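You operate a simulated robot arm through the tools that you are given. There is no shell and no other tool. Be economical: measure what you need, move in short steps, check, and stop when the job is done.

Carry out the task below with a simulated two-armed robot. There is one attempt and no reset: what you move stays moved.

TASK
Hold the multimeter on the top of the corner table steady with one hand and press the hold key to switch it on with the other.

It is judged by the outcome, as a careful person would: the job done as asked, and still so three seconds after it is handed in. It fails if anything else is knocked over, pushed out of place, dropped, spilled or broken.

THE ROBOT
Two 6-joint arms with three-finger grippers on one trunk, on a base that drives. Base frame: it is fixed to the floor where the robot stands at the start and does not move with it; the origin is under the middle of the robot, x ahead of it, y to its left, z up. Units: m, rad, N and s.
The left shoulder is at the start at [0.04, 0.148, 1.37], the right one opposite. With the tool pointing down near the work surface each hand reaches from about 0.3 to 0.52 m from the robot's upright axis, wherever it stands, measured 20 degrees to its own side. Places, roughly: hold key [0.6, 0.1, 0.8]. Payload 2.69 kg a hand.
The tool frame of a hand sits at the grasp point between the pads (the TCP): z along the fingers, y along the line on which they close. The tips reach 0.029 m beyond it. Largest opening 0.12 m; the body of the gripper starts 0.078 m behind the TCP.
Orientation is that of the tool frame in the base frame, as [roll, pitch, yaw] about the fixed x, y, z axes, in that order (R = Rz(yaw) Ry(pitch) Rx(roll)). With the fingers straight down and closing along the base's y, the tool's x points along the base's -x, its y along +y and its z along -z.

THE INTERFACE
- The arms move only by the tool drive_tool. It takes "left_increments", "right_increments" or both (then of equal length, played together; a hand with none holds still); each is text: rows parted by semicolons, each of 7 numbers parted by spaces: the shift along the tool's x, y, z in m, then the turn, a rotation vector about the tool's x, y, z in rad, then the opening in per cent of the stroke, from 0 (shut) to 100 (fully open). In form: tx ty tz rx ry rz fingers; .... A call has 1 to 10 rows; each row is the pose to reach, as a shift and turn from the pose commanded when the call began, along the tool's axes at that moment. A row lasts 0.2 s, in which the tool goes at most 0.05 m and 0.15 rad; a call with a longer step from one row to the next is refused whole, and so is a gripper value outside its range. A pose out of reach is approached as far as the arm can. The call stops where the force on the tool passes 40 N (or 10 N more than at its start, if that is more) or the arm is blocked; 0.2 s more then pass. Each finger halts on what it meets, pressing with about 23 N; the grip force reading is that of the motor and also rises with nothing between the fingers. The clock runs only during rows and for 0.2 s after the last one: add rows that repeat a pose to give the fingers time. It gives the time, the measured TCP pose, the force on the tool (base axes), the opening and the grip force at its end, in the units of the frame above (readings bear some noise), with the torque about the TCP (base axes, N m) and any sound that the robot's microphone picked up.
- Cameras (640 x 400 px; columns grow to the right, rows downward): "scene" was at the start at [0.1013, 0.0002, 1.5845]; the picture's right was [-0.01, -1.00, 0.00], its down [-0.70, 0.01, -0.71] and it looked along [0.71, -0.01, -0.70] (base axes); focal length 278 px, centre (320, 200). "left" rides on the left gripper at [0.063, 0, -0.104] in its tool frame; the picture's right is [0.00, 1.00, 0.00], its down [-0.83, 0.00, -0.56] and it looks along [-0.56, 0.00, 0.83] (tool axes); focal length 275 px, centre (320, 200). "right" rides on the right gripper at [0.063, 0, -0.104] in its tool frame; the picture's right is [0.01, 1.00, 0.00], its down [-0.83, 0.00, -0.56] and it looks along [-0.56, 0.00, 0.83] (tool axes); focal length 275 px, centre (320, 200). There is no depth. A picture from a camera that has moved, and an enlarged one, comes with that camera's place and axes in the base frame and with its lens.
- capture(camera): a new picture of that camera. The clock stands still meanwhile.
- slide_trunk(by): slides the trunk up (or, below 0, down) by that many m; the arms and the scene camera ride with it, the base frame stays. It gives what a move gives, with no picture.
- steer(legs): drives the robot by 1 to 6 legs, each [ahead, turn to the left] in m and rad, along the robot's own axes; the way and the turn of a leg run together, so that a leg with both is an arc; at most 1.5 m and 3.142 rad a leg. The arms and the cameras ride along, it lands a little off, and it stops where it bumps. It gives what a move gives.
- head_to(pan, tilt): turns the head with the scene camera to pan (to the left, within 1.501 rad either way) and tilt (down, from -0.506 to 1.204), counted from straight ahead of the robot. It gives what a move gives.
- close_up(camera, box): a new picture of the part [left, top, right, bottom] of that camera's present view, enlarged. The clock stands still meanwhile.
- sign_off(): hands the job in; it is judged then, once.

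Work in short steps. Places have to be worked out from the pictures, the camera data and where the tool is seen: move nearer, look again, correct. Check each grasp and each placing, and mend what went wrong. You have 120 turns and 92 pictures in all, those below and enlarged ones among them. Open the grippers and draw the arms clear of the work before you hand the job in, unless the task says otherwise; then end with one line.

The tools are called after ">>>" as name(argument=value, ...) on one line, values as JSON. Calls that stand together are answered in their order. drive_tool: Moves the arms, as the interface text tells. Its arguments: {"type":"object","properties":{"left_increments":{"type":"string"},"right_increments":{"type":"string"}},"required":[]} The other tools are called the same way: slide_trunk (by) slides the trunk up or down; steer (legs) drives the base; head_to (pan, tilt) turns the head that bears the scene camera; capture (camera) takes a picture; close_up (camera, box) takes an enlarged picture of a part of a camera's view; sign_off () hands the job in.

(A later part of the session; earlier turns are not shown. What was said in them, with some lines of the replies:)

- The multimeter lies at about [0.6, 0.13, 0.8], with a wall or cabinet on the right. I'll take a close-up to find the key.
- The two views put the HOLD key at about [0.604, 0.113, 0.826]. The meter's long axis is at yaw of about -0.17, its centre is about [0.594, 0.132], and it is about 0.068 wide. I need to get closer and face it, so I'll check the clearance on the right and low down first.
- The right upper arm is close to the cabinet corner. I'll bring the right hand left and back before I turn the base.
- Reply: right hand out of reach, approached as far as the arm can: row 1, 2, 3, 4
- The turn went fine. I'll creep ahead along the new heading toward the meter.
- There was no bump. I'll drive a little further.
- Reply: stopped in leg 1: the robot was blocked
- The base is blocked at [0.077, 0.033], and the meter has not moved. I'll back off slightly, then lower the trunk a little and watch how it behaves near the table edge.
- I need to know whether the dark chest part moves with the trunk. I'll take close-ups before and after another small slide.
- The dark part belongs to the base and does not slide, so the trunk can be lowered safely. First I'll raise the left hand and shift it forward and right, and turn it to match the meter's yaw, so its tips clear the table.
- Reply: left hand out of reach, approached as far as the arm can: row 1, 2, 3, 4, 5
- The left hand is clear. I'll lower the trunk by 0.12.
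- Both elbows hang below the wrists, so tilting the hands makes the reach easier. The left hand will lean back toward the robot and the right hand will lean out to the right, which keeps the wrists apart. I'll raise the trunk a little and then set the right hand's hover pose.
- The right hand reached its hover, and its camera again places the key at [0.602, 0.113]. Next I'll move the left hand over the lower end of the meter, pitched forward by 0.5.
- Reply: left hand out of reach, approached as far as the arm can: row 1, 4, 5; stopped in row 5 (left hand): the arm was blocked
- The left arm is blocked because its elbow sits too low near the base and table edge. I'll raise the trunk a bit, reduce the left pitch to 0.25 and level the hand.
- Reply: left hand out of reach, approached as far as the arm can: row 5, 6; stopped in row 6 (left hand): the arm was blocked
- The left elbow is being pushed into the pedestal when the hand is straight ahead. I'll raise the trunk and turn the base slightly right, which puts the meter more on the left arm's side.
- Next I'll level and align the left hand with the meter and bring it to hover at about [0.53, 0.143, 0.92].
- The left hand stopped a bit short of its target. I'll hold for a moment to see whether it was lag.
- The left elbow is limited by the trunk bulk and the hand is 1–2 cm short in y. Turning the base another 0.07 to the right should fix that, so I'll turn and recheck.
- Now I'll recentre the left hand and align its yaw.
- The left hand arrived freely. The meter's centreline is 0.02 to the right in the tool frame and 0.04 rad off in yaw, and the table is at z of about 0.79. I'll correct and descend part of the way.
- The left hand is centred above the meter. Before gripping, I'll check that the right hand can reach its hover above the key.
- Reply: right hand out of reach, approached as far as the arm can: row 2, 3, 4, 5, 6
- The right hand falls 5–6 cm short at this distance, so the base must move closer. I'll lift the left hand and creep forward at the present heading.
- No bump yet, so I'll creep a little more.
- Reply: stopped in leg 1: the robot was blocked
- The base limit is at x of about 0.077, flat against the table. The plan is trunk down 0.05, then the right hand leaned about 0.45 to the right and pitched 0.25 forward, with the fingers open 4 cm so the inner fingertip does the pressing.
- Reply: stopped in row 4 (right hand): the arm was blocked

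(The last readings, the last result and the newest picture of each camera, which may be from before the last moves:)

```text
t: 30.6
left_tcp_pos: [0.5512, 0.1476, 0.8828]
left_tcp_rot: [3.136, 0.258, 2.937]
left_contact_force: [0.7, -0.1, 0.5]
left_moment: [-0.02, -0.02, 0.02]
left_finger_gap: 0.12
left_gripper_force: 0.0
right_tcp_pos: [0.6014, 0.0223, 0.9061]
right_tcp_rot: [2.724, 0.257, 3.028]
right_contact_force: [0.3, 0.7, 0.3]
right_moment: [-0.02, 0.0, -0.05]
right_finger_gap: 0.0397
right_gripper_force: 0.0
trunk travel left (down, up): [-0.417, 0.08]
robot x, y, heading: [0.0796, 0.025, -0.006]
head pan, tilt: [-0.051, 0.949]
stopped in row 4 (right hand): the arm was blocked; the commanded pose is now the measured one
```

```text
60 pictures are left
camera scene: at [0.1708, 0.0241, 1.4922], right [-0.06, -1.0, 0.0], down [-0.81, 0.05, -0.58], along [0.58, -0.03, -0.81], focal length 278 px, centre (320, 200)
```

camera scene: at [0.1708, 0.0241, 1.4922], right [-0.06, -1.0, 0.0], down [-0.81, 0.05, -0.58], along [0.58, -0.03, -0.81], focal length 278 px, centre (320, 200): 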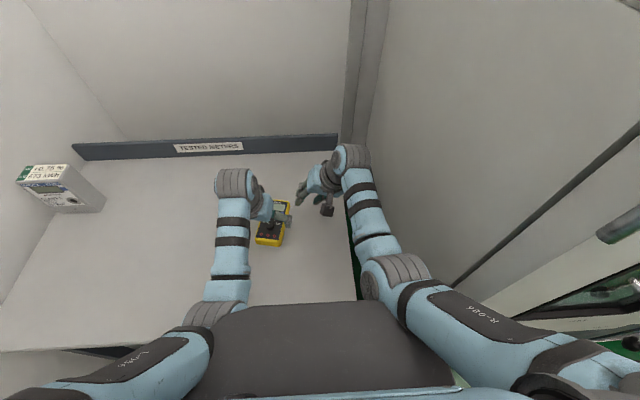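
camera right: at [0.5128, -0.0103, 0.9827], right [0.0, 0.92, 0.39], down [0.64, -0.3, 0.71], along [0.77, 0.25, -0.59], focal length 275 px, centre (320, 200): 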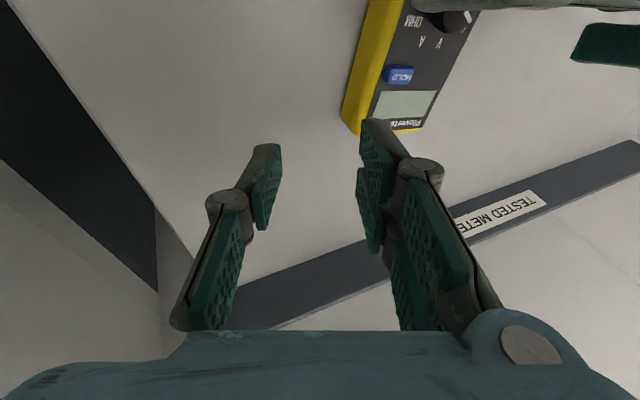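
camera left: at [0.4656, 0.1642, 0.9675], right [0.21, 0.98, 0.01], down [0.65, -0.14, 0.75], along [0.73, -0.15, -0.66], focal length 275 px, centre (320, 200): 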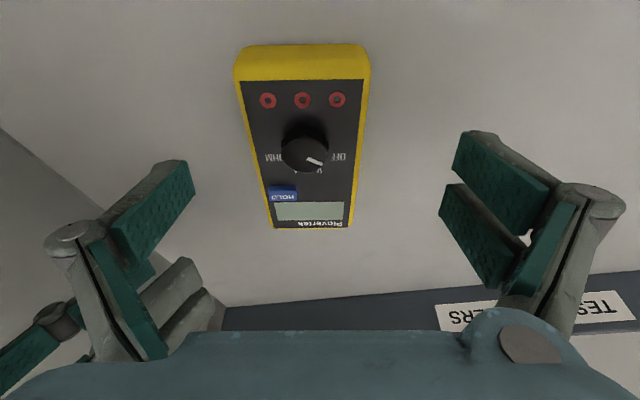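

The right elbow also meets the trunk bulk when the arm is folded. Straighter arms worked earlier, so I'll remove most of the pitch, raise both hands and then lower the trunk so the elbows sit ahead of the bulk.

>>> drive_tool(left_increments="-0.008 0 -0.02 0 0.07 0 100; -0.016 0 -0.04 0 0.13 0 100; -0.024 0 -0.056 0 0.2 0 100; -0.024 0 -0.056 0 0.2 0 100", right_increments="-0.005 0.008 -0.018 0 0.08 0 33; -0.01 0.016 -0.036 0 0.17 0 33; -0.015 0.0235 -0.053 0 0.25 0 33; -0.015 0.0235 -0.053 0 0.25 0 33")

>>> slide_trunk(by=-0.06)

```text
t: 31.6
left_tcp_pos: [0.5583, 0.1435, 0.9417]
left_tcp_rot: [3.136, 0.056, 2.935]
left_contact_force: [-0.4, 0.0, 0.7]
left_moment: [0.04, -0.01, 0.01]
left_finger_gap: 0.1201
left_gripper_force: 0.1
right_tcp_pos: [0.6004, 0.0288, 0.9669]
right_tcp_rot: [2.734, 0.025, 3.133]
right_contact_force: [0.0, -1.1, -0.3]
right_moment: [-0.01, -0.01, 0.0]
right_finger_gap: 0.0395
right_gripper_force: 0.0
trunk travel left (down, up): [-0.417, 0.08]
robot x, y, heading: [0.0817, 0.0241, -0.007]
head pan, tilt: [-0.051, 0.949]
```

```text
t: 32.6
left_tcp_pos: [0.5593, 0.1436, 0.881]
left_tcp_rot: [3.136, 0.056, 2.936]
left_contact_force: [0.2, 0.4, -0.3]
left_moment: [0.03, 0.0, 0.0]
left_finger_gap: 0.1199
left_gripper_force: 0.0
right_tcp_pos: [0.6005, 0.0292, 0.9054]
right_tcp_rot: [2.736, 0.026, 3.132]
right_contact_force: [0.1, -0.7, -0.3]
right_moment: [0.01, -0.02, -0.04]
right_finger_gap: 0.0395
right_gripper_force: 0.0
trunk travel left (down, up): [-0.357, 0.14]
robot x, y, heading: [0.0807, 0.028, -0.007]
head pan, tilt: [-0.051, 0.949]
```

Both moves were free. Next I'll move the right hand to hover about 5 cm above the key along its axis, as a reach test.

>>> drive_tool(right_increments="-0.0035 0.01 0.013 0 0 0 33; -0.0035 0.02 0.026 0 0 0 33; -0.0035 0.02 0.026 0 0 0 33")

>>> capture(camera="right")

>>> capture(camera="scene")

```text
t: 33.4
left_tcp_pos: [0.5587, 0.1436, 0.8815]
left_tcp_rot: [3.137, 0.055, 2.935]
left_contact_force: [0.0, 0.8, -0.3]
left_moment: [-0.03, 0.0, -0.03]
left_finger_gap: 0.1197
left_gripper_force: 0.0
right_tcp_pos: [0.6049, 0.0576, 0.8907]
right_tcp_rot: [2.736, 0.026, 3.133]
right_contact_force: [-1.0, 0.5, 0.2]
right_moment: [0.04, 0.01, -0.01]
right_finger_gap: 0.0395
right_gripper_force: 0.1
trunk travel left (down, up): [-0.357, 0.14]
robot x, y, heading: [0.0817, 0.0272, -0.011]
head pan, tilt: [-0.051, 0.949]
```

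```text
59 pictures are left
camera right: at [0.5396, 0.0148, 0.9853], right [-0.01, 0.92, 0.4], down [0.81, -0.22, 0.53], along [0.58, 0.33, -0.75], focal length 275 px, centre (320, 200)
```

right: 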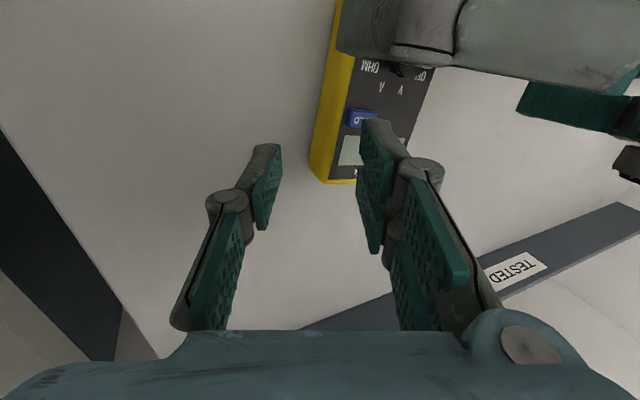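

```text
58 pictures are left
camera scene: at [0.1706, 0.0235, 1.4315], right [-0.06, -1.0, 0.0], down [-0.81, 0.05, -0.58], along [0.58, -0.03, -0.81], focal length 278 px, centre (320, 200)
```

scene: 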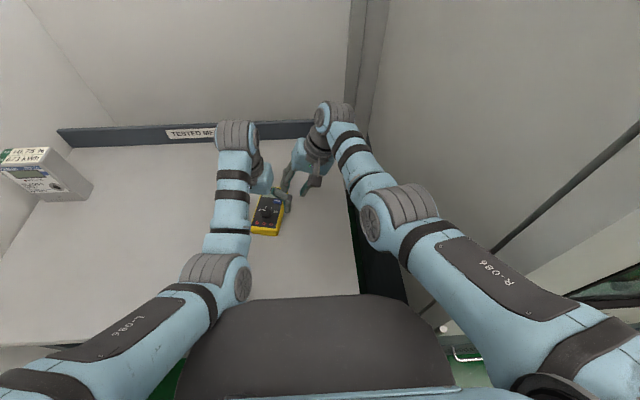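

The right hand reached its hover and sees the key at [0.601, 0.114]. Now I'll lower the left hand around the lower end of the meter with the fingers open.

>>> drive_tool(left_increments="0.01 -0.004 0.0 0 0 0 100; 0.0194 -0.008 0.012 0 0 0 100; 0.0194 -0.008 0.024 0 0 0 100; 0.0194 -0.008 0.036 0 0 0 100; 0.0194 -0.008 0.0475 0 0 0 100; 0.0194 -0.008 0.0475 0 0 0 100")

>>> capture(camera="left")

```text
t: 34.8
left_tcp_pos: [0.5412, 0.1397, 0.8333]
left_tcp_rot: [3.135, 0.056, 2.935]
left_contact_force: [0.9, -0.6, 0.5]
left_moment: [0.0, -0.01, 0.01]
left_finger_gap: 0.1198
left_gripper_force: 0.0
right_tcp_pos: [0.6047, 0.0579, 0.8913]
right_tcp_rot: [2.734, 0.025, 3.131]
right_contact_force: [-0.5, 0.7, 0.8]
right_moment: [0.03, -0.01, 0.01]
right_finger_gap: 0.0397
right_gripper_force: 0.1
trunk travel left (down, up): [-0.357, 0.14]
robot x, y, heading: [0.079, 0.0286, -0.017]
head pan, tilt: [-0.051, 0.949]
```

```text
57 pictures are left
camera left: at [0.474, 0.1529, 0.9329], right [0.21, 0.98, 0.01], down [0.78, -0.17, 0.6], along [0.59, -0.12, -0.8], focal length 275 px, centre (320, 200)
```

left: 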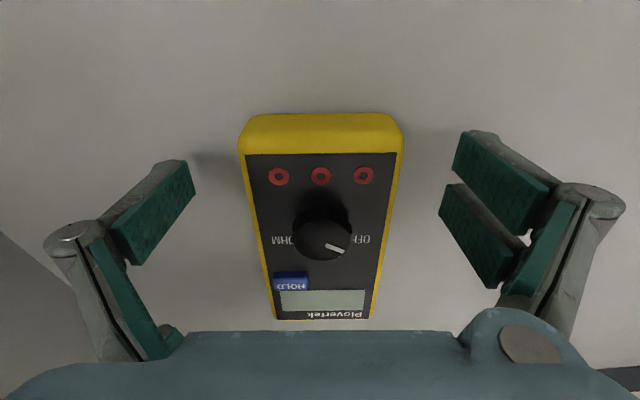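

The hand is well centred and aligned. I'll close the left fingers gently onto the meter.

>>> drive_tool(left_increments="0 0 0 0 0 0 80; 0 0 0 0 0 0 65; 0 0 0 0 0 0 58; 0 0 0 0 0 0 54; 0 0 0 0 0 0 50; 0 0 0 0 0 0 50")

>>> capture(camera="left")

>>> capture(camera="right")

```text
t: 36.2
left_tcp_pos: [0.5419, 0.1401, 0.8324]
left_tcp_rot: [3.136, 0.058, 2.938]
left_contact_force: [1.6, 3.6, 3.2]
left_moment: [0.36, -0.09, 0.16]
left_finger_gap: 0.0716
left_gripper_force: 22.8
right_tcp_pos: [0.6046, 0.0572, 0.8905]
right_tcp_rot: [2.735, 0.027, 3.13]
right_contact_force: [0.0, 0.3, -0.3]
right_moment: [0.0, 0.01, 0.01]
right_finger_gap: 0.0395
right_gripper_force: 0.0
trunk travel left (down, up): [-0.357, 0.14]
robot x, y, heading: [0.0808, 0.0304, -0.013]
head pan, tilt: [-0.051, 0.949]
```

```text
56 pictures are left
camera left: at [0.474, 0.1533, 0.9333], right [0.21, 0.98, 0.01], down [0.78, -0.17, 0.6], along [0.59, -0.12, -0.8], focal length 275 px, centre (320, 200)
```

left: 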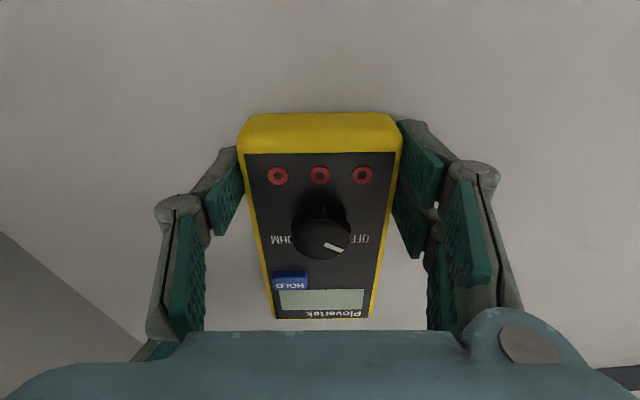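

```text
55 pictures are left
camera right: at [0.5395, 0.0153, 0.9853], right [-0.01, 0.92, 0.4], down [0.82, -0.22, 0.53], along [0.58, 0.33, -0.75], focal length 275 px, centre (320, 200)
```

right: 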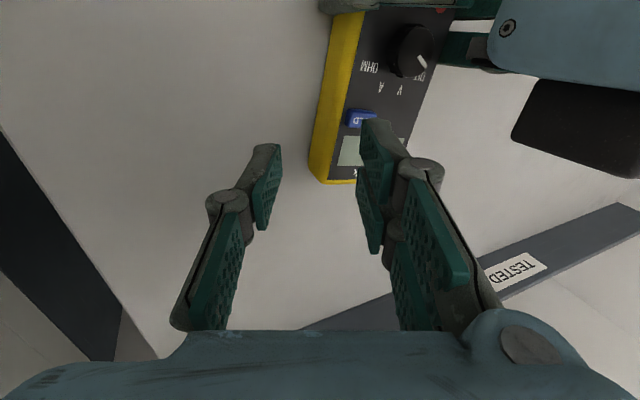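

The meter is gripped (gap 0.072, unmoved). Next I'll bring the right inner fingertip down to about 1 cm above the key and look.

>>> drive_tool(right_increments="0.001 0.003 0.013 0 0 0 33; 0.0015 0.003 0.026 0 0 0 33; 0.0015 0.003 0.038 0 0 0 33; 0.0015 0.003 0.038 0 0 0 33")

>>> close_up(camera="left", box=[220, 220, 420, 345])

>>> close_up(camera="right", box=[280, 40, 480, 165])

>>> close_up(camera="scene", box=[210, 140, 370, 240])

```text
t: 37.2
left_tcp_pos: [0.5414, 0.1395, 0.8332]
left_tcp_rot: [3.137, 0.057, 2.936]
left_contact_force: [2.5, 3.3, 5.5]
left_moment: [0.33, -0.19, 0.2]
left_finger_gap: 0.072
left_gripper_force: 22.8
right_tcp_pos: [0.6003, 0.0722, 0.8567]
right_tcp_rot: [2.735, 0.026, 3.132]
right_contact_force: [0.2, -0.9, -0.3]
right_moment: [0.01, 0.02, 0.01]
right_finger_gap: 0.0395
right_gripper_force: 0.0
right hand out of reach, approached as far as the arm can: row 3, 4
trunk travel left (down, up): [-0.357, 0.14]
robot x, y, heading: [0.0785, 0.0275, -0.01]
head pan, tilt: [-0.051, 0.949]
```

```text
3.20 times, centred on (320, 282) of left
camera zoom: at [0.474, 0.1533, 0.9332], right [0.21, 0.98, 0.01], down [0.78, -0.17, 0.6], along [0.59, -0.12, -0.8], focal length 881 px, centre (320, -64)
```

zoom: 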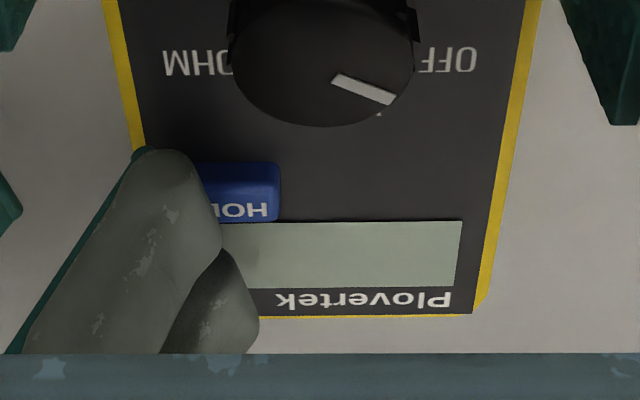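

```text
3.20 times, centred on (380, 102) of right
camera zoom: at [0.5346, 0.0295, 0.9513], right [-0.01, 0.92, 0.4], down [0.81, -0.22, 0.53], along [0.58, 0.33, -0.75], focal length 881 px, centre (128, 512)
```

zoom: 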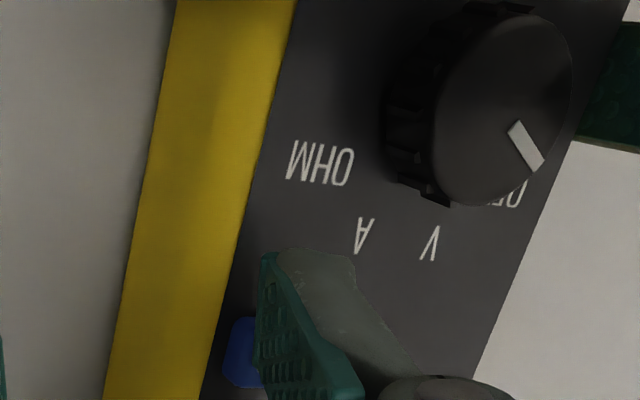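

```text
4.00 times, centred on (290, 190) of scene
camera zoom: at [0.1705, 0.0245, 1.4315], right [-0.06, -1.0, 0.0], down [-0.81, 0.05, -0.58], along [0.58, -0.03, -0.81], focal length 1111 px, centre (440, 240)
```

zoom: 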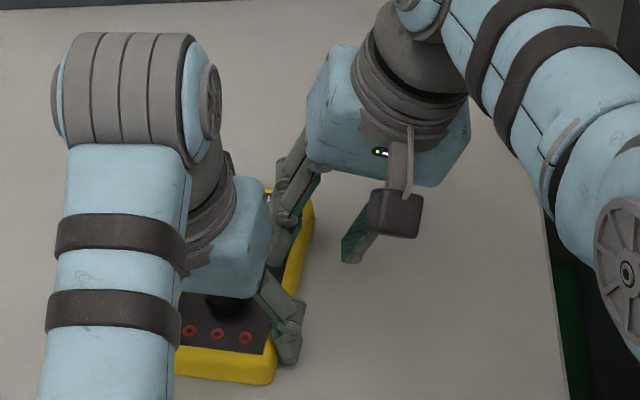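

The tip is over the key, about 1 cm up, but the arm is at its reach limit. I'll pitch the right hand forward slightly to pull the wrist back and regain reach.

>>> drive_tool(right_increments="0 0 0 0 -0.07 0 33; 0 0 0 0 -0.14 0 33; 0 0 0 0 -0.14 0 33")

>>> close_up(camera="left", box=[220, 220, 420, 345])

>>> close_up(camera="right", box=[280, 40, 480, 165])

```text
t: 38.0
left_tcp_pos: [0.5419, 0.1392, 0.8317]
left_tcp_rot: [3.136, 0.057, 2.936]
left_contact_force: [3.4, 2.6, 4.9]
left_moment: [0.2, -0.28, 0.1]
left_finger_gap: 0.0719
left_gripper_force: 23.5
right_tcp_pos: [0.6049, 0.0664, 0.8566]
right_tcp_rot: [2.734, 0.158, 3.07]
right_contact_force: [-0.2, -0.1, 0.6]
right_moment: [0.01, 0.03, 0.03]
right_finger_gap: 0.0397
right_gripper_force: 0.0
trunk travel left (down, up): [-0.357, 0.14]
robot x, y, heading: [0.081, 0.0257, -0.007]
head pan, tilt: [-0.051, 0.949]
```

```text
3.20 times, centred on (320, 282) of left
camera zoom: at [0.4739, 0.1531, 0.9332], right [0.21, 0.98, 0.01], down [0.78, -0.17, 0.6], along [0.59, -0.12, -0.8], focal length 881 px, centre (320, -64)
```

zoom: 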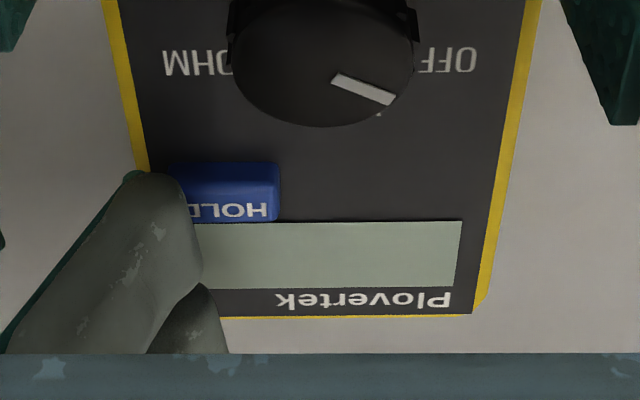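

```text
3.20 times, centred on (380, 102) of right
camera zoom: at [0.5238, 0.0287, 0.9425], right [0.0, 0.92, 0.39], down [0.72, -0.27, 0.64], along [0.69, 0.28, -0.66], focal length 881 px, centre (128, 512)
```

zoom: 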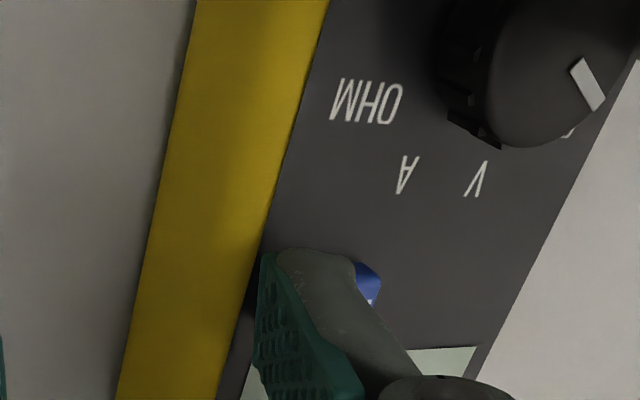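

The tip has shifted slightly right and ahead of the key (about 6 mm in y and 8 mm in x). I'll widen the fingers to move the pressing finger left, and back off a little.

>>> drive_tool(right_increments="0.004 0.001 0 0 0.02 0 42; 0.007 0.002 0.001 0 0.03 0 46; 0.007 0.002 0.001 0 0.03 0 46")

>>> close_up(camera="left", box=[220, 220, 420, 345])

>>> close_up(camera="right", box=[280, 40, 480, 165])

```text
t: 38.8
left_tcp_pos: [0.5412, 0.1399, 0.8328]
left_tcp_rot: [3.136, 0.056, 2.937]
left_contact_force: [2.8, 2.4, 6.6]
left_moment: [0.05, -0.09, 0.32]
left_finger_gap: 0.0721
left_gripper_force: 22.8
right_tcp_pos: [0.597, 0.0666, 0.8545]
right_tcp_rot: [2.74, 0.129, 3.08]
right_contact_force: [-0.4, 0.5, 0.4]
right_moment: [0.02, 0.01, 0.0]
right_finger_gap: 0.0551
right_gripper_force: 0.0
trunk travel left (down, up): [-0.357, 0.14]
robot x, y, heading: [0.0789, 0.0293, -0.006]
head pan, tilt: [-0.051, 0.949]
```

```text
3.20 times, centred on (320, 282) of left
camera zoom: at [0.4739, 0.1531, 0.9332], right [0.21, 0.98, 0.01], down [0.78, -0.17, 0.6], along [0.59, -0.12, -0.8], focal length 881 px, centre (320, -64)
```

zoom: 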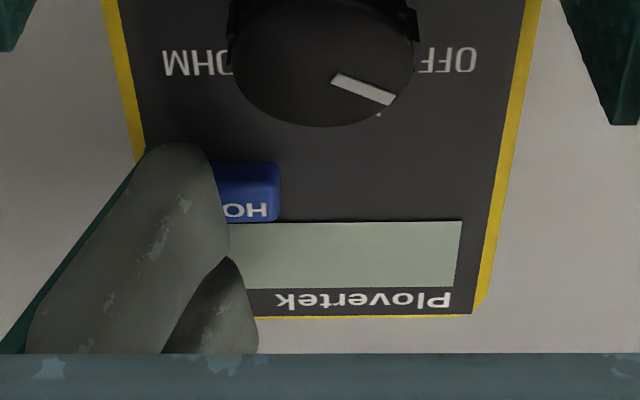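

```text
3.20 times, centred on (380, 102) of right
camera zoom: at [0.5193, 0.0285, 0.9422], right [0.0, 0.92, 0.39], down [0.74, -0.26, 0.62], along [0.67, 0.29, -0.69], focal length 881 px, centre (128, 512)
```

zoom: 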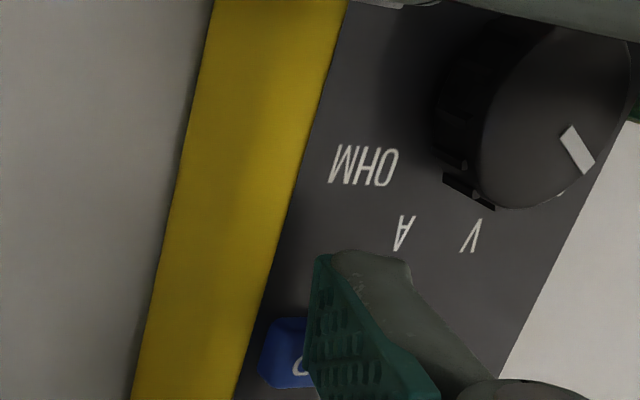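

The tip is computed at about [0.601, 0.108, 0.841], and moving along the tool axis lands it on the key. I'll press gently in small steps.

>>> drive_tool(right_increments="0 0 0.004 0 0 0 46; 0 0 0.008 0 0 0 46; 0 0 0.012 0 0 0 46; 0 0 0.012 0 0 0 46")

>>> close_up(camera="left", box=[220, 220, 420, 345])

>>> close_up(camera="right", box=[280, 40, 480, 165])

```text
t: 39.8
left_tcp_pos: [0.5415, 0.1406, 0.8326]
left_tcp_rot: [3.135, 0.058, 2.936]
left_contact_force: [11.8, 1.0, -4.8]
left_moment: [0.06, -0.34, 0.58]
left_finger_gap: 0.0718
left_gripper_force: 23.3
right_tcp_pos: [0.598, 0.0749, 0.8444]
right_tcp_rot: [2.734, 0.129, 3.084]
right_contact_force: [-7.3, 1.2, 15.2]
right_moment: [0.53, 0.13, 0.18]
right_finger_gap: 0.0658
right_gripper_force: 5.1
trunk travel left (down, up): [-0.357, 0.14]
robot x, y, heading: [0.076, 0.0274, -0.005]
head pan, tilt: [-0.051, 0.949]
heard: click
```

```text
3.20 times, centred on (320, 282) of left
camera zoom: at [0.4736, 0.153, 0.9333], right [0.21, 0.98, 0.01], down [0.78, -0.17, 0.6], along [0.59, -0.12, -0.8], focal length 881 px, centre (320, -64)
```

zoom: 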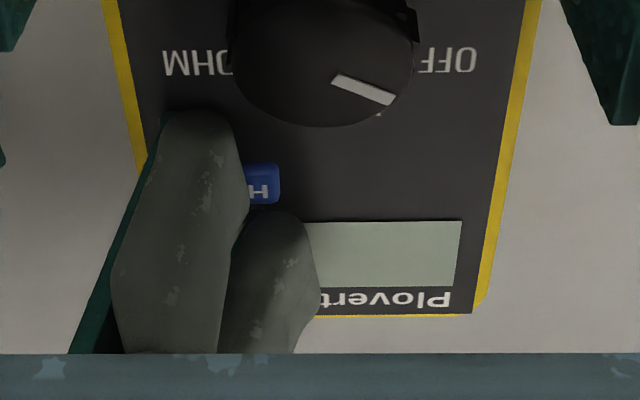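

```text
3.20 times, centred on (380, 102) of right
camera zoom: at [0.5206, 0.0369, 0.9324], right [0.0, 0.92, 0.39], down [0.74, -0.26, 0.61], along [0.67, 0.29, -0.68], focal length 881 px, centre (128, 512)
```

zoom: 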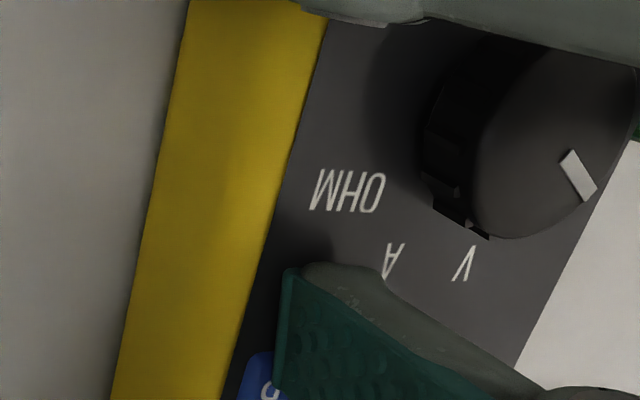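

A click was heard with 15 N on the tip. I'll release straight back along the tool axis and check the display.

>>> drive_tool(right_increments="0 0 -0.025 0 0 0 46; 0 0 -0.05 0 0 0 46; 0 0 -0.07 0 0 0 46")

>>> close_up(camera="left", box=[220, 220, 420, 345])

```text
t: 40.6
left_tcp_pos: [0.5409, 0.1383, 0.8326]
left_tcp_rot: [3.138, 0.056, 2.935]
left_contact_force: [1.2, 1.8, 5.0]
left_moment: [0.08, 0.0, 0.18]
left_finger_gap: 0.0716
left_gripper_force: 23.0
right_tcp_pos: [0.5895, 0.0444, 0.9112]
right_tcp_rot: [2.738, 0.134, 3.082]
right_contact_force: [0.9, -0.2, 0.4]
right_moment: [0.0, 0.0, -0.01]
right_finger_gap: 0.055
right_gripper_force: 0.0
trunk travel left (down, up): [-0.357, 0.14]
robot x, y, heading: [0.0773, 0.0258, -0.011]
head pan, tilt: [-0.051, 0.949]
```

```text
3.20 times, centred on (320, 282) of left
camera zoom: at [0.4737, 0.153, 0.9333], right [0.21, 0.98, 0.01], down [0.78, -0.17, 0.6], along [0.59, -0.12, -0.8], focal length 881 px, centre (320, -64)
```

zoom: 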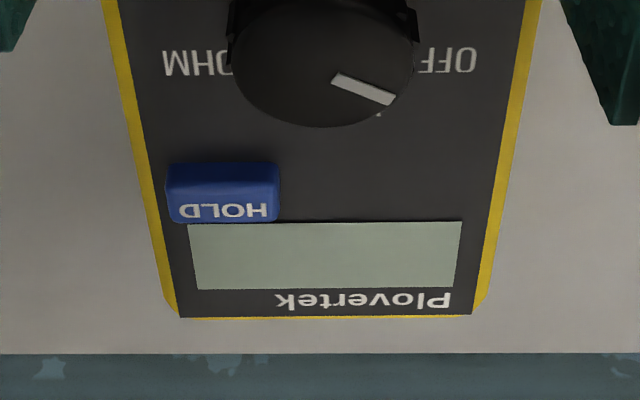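

I heard a click, but the display still looks blank from here. I'll check it from the right camera and with a full view.

>>> capture(camera="right")

>>> capture(camera="left")

>>> close_up(camera="scene", box=[210, 140, 370, 240])

```text
44 pictures are left
camera right: at [0.5128, 0.0057, 0.9985], right [0.0, 0.92, 0.39], down [0.74, -0.26, 0.62], along [0.67, 0.29, -0.68], focal length 275 px, centre (320, 200)
```

right: 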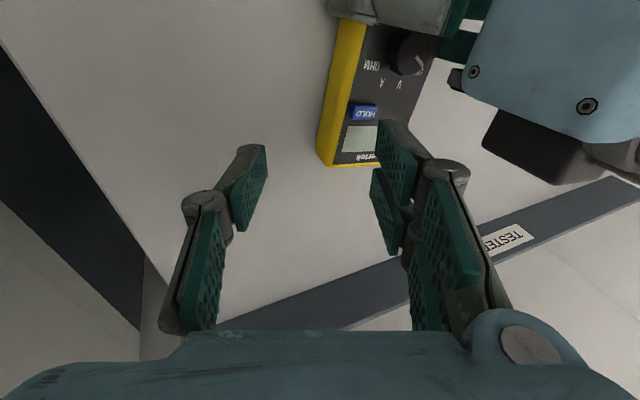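

```text
43 pictures are left
camera left: at [0.4737, 0.153, 0.9333], right [0.21, 0.98, 0.01], down [0.78, -0.17, 0.6], along [0.59, -0.12, -0.8], focal length 275 px, centre (320, 200)
```

left: 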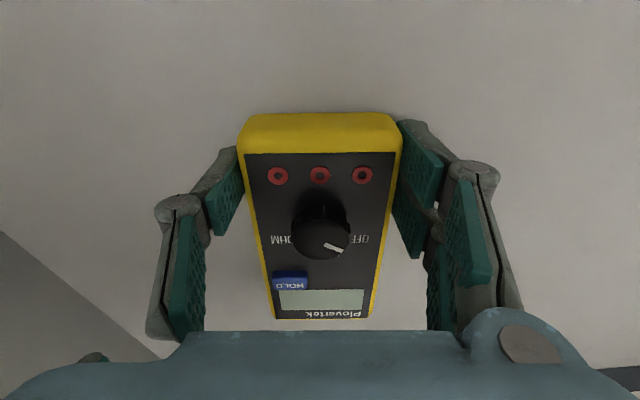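

```text
4.00 times, centred on (290, 190) of scene
camera zoom: at [0.1703, 0.0242, 1.4315], right [-0.06, -1.0, 0.0], down [-0.81, 0.05, -0.58], along [0.58, -0.03, -0.81], focal length 1111 px, centre (440, 240)
```

zoom: 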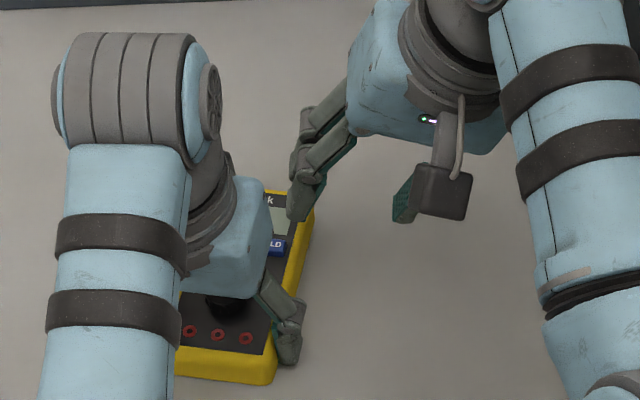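

The dial is untouched and the key is back up. I'll let the clock run about 1.5 s while still holding the meter, then check the display again from closer.

>>> drive_tool(right_increments="0 -0.02 -0.02 0 0 0 46; 0 -0.04 -0.04 0 0 0 46; 0 -0.04 -0.04 0 0 0 46; 0 -0.04 -0.04 0 0 0 46; 0 -0.04 -0.04 0 0 0 46; 0 -0.04 -0.04 0 0 0 46; 0 -0.04 -0.04 0 0 0 46")

>>> close_up(camera="left", box=[260, 260, 380, 335])

>>> close_up(camera="right", box=[310, 60, 470, 160])

```text
t: 42.2
left_tcp_pos: [0.5415, 0.1397, 0.8315]
left_tcp_rot: [3.136, 0.057, 2.935]
left_contact_force: [-0.8, 0.5, 1.6]
left_moment: [-0.09, 0.04, 0.2]
left_finger_gap: 0.0718
left_gripper_force: 22.5
right_tcp_pos: [0.5807, -0.0017, 0.9304]
right_tcp_rot: [2.731, 0.125, 3.089]
right_contact_force: [0.7, 0.2, -0.8]
right_moment: [0.04, 0.03, -0.02]
right_finger_gap: 0.0553
right_gripper_force: 0.0
trunk travel left (down, up): [-0.357, 0.14]
robot x, y, heading: [0.0772, 0.0249, -0.011]
head pan, tilt: [-0.051, 0.949]
```

```text
5.33 times, centred on (320, 298) of left
camera zoom: at [0.4736, 0.1529, 0.9333], right [0.21, 0.98, 0.01], down [0.78, -0.17, 0.6], along [0.59, -0.12, -0.8], focal length 1468 px, centre (320, -320)
```

zoom: 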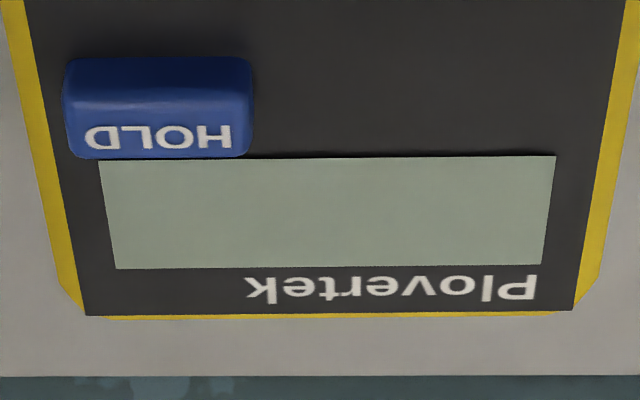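

```text
4.00 times, centred on (390, 110) of right
camera zoom: at [0.504, -0.0418, 1.0182], right [-0.01, 0.92, 0.4], down [0.75, -0.26, 0.61], along [0.67, 0.3, -0.68], focal length 1101 px, centre (40, 560)
```

zoom: 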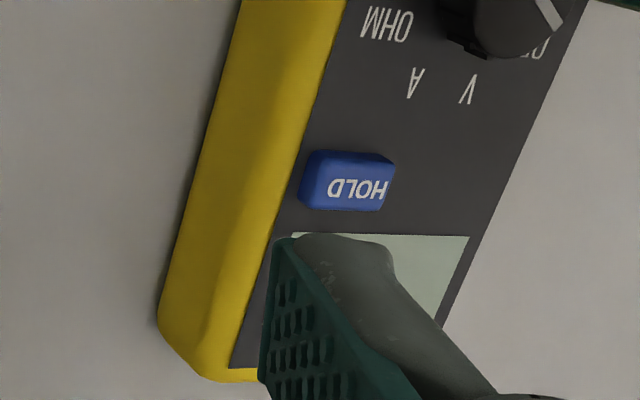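

A clear click was heard while the finger was on the key with the meter gripped. The key has returned and the meter has not moved, so I count it as actuated and won't press again, since a second press could toggle it off. Now I'll open the left gripper, then lift straight up.

>>> drive_tool(left_increments="0 0 0 0 0 0 65; 0 0 0 0 0 0 80; 0 0 0 0 0 0 100; 0 0 0 0 0 0 100; 0 0 -0.03 0 0 0 100; 0 0 -0.06 0 0 0 100; 0 0 -0.085 0 0 0 100; 0 0 -0.085 0 0 0 100")

>>> capture(camera="left")

```text
t: 44.0
left_tcp_pos: [0.5526, 0.1336, 0.8976]
left_tcp_rot: [3.138, 0.055, 2.936]
left_contact_force: [-0.2, -0.2, -0.6]
left_moment: [0.01, -0.03, -0.06]
left_finger_gap: 0.1203
left_gripper_force: 0.1
left hand out of reach, approached as far as the arm can: row 6, 7, 8
right_tcp_pos: [0.5814, -0.0033, 0.9316]
right_tcp_rot: [2.731, 0.126, 3.088]
right_contact_force: [0.4, 1.1, -0.6]
right_moment: [0.02, 0.03, -0.01]
right_finger_gap: 0.0553
right_gripper_force: 0.0
trunk travel left (down, up): [-0.357, 0.14]
robot x, y, heading: [0.0804, 0.0293, -0.01]
head pan, tilt: [-0.051, 0.949]
```

```text
39 pictures are left
camera left: at [0.4846, 0.1473, 0.9985], right [0.21, 0.98, 0.01], down [0.78, -0.17, 0.6], along [0.59, -0.12, -0.8], focal length 275 px, centre (320, 200)
```

left: 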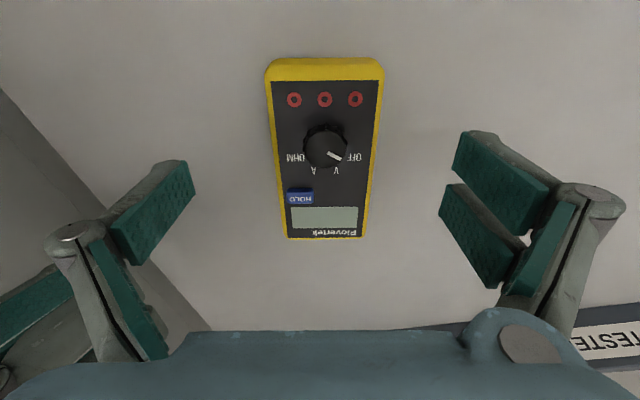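

Both hands are off and the meter is in place. I'll raise the trunk to draw the arms well clear, open the right gripper and take a last look at the display.

>>> slide_trunk(by=0.13)

>>> drive_tool(right_increments="0 0 0 0 0 0 80; 0 0 0 0 0 0 100; 0 0 0 0 0 0 100", left_increments="0 0.04 0 0 0 0 100; 0 0.08 0 0 0 0 100; 0 0.11 0 0 0 0 100")

>>> capture(camera="scene")

>>> close_up(camera="scene", box=[220, 170, 330, 240])

```text
t: 45.6
left_tcp_pos: [0.5524, 0.1344, 1.0285]
left_tcp_rot: [3.134, 0.057, 2.936]
left_contact_force: [-0.6, -0.2, -0.2]
left_moment: [-0.02, 0.02, 0.03]
left_finger_gap: 0.12
left_gripper_force: 0.0
right_tcp_pos: [0.581, -0.0032, 1.0614]
right_tcp_rot: [2.732, 0.127, 3.086]
right_contact_force: [0.4, 0.5, 0.4]
right_moment: [-0.02, -0.03, 0.05]
right_finger_gap: 0.0554
right_gripper_force: 0.0
trunk travel left (down, up): [-0.487, 0.01]
robot x, y, heading: [0.0772, 0.032, -0.013]
head pan, tilt: [-0.051, 0.949]
```

```text
t: 46.4
left_tcp_pos: [0.577, 0.2429, 1.0299]
left_tcp_rot: [3.135, 0.056, 2.936]
left_contact_force: [-0.2, 0.6, 0.4]
left_moment: [0.02, 0.01, 0.03]
left_finger_gap: 0.1203
left_gripper_force: 0.0
right_tcp_pos: [0.5813, -0.0017, 1.0603]
right_tcp_rot: [2.731, 0.128, 3.087]
right_contact_force: [0.4, 0.2, 1.1]
right_moment: [0.01, 0.0, -0.03]
right_finger_gap: 0.1202
right_gripper_force: 0.1
trunk travel left (down, up): [-0.487, 0.01]
robot x, y, heading: [0.0816, 0.0274, -0.011]
head pan, tilt: [-0.051, 0.949]
```

```text
38 pictures are left
camera scene: at [0.1708, 0.025, 1.5621], right [-0.06, -1.0, 0.0], down [-0.81, 0.05, -0.58], along [0.58, -0.03, -0.81], focal length 278 px, centre (320, 200)
```

scene: 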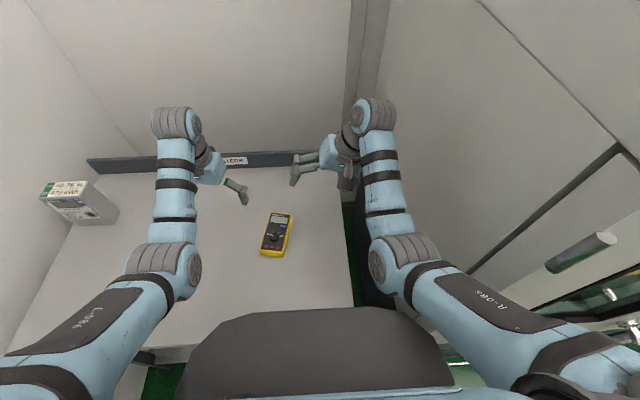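

```text
5.71 times, centred on (275, 205) of scene
camera zoom: at [0.1708, 0.025, 1.5621], right [-0.06, -1.0, 0.0], down [-0.81, 0.05, -0.58], along [0.58, -0.03, -0.81], focal length 1588 px, centre (577, 171)
```

zoom: 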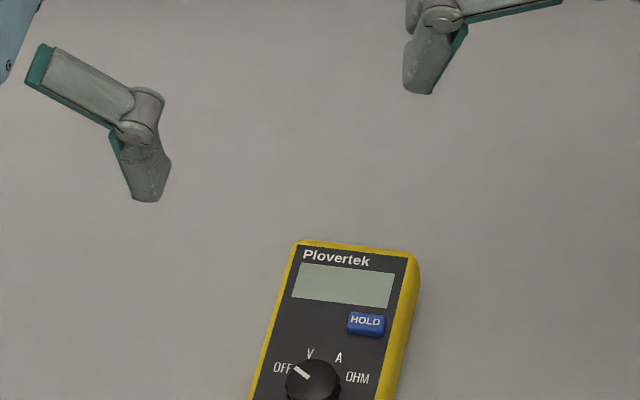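

The arms are clear, the meter is where it was with its dial untouched, and nothing else on the table has moved. The key was pressed once with a click while the meter was held, so I'm handing the job in.

>>> sign_off()

```text
The job is handed in.
```

I held the multimeter with the left hand and pressed HOLD once with the right. A click was heard, but the display stayed blank, so I can't confirm that the meter switched on.
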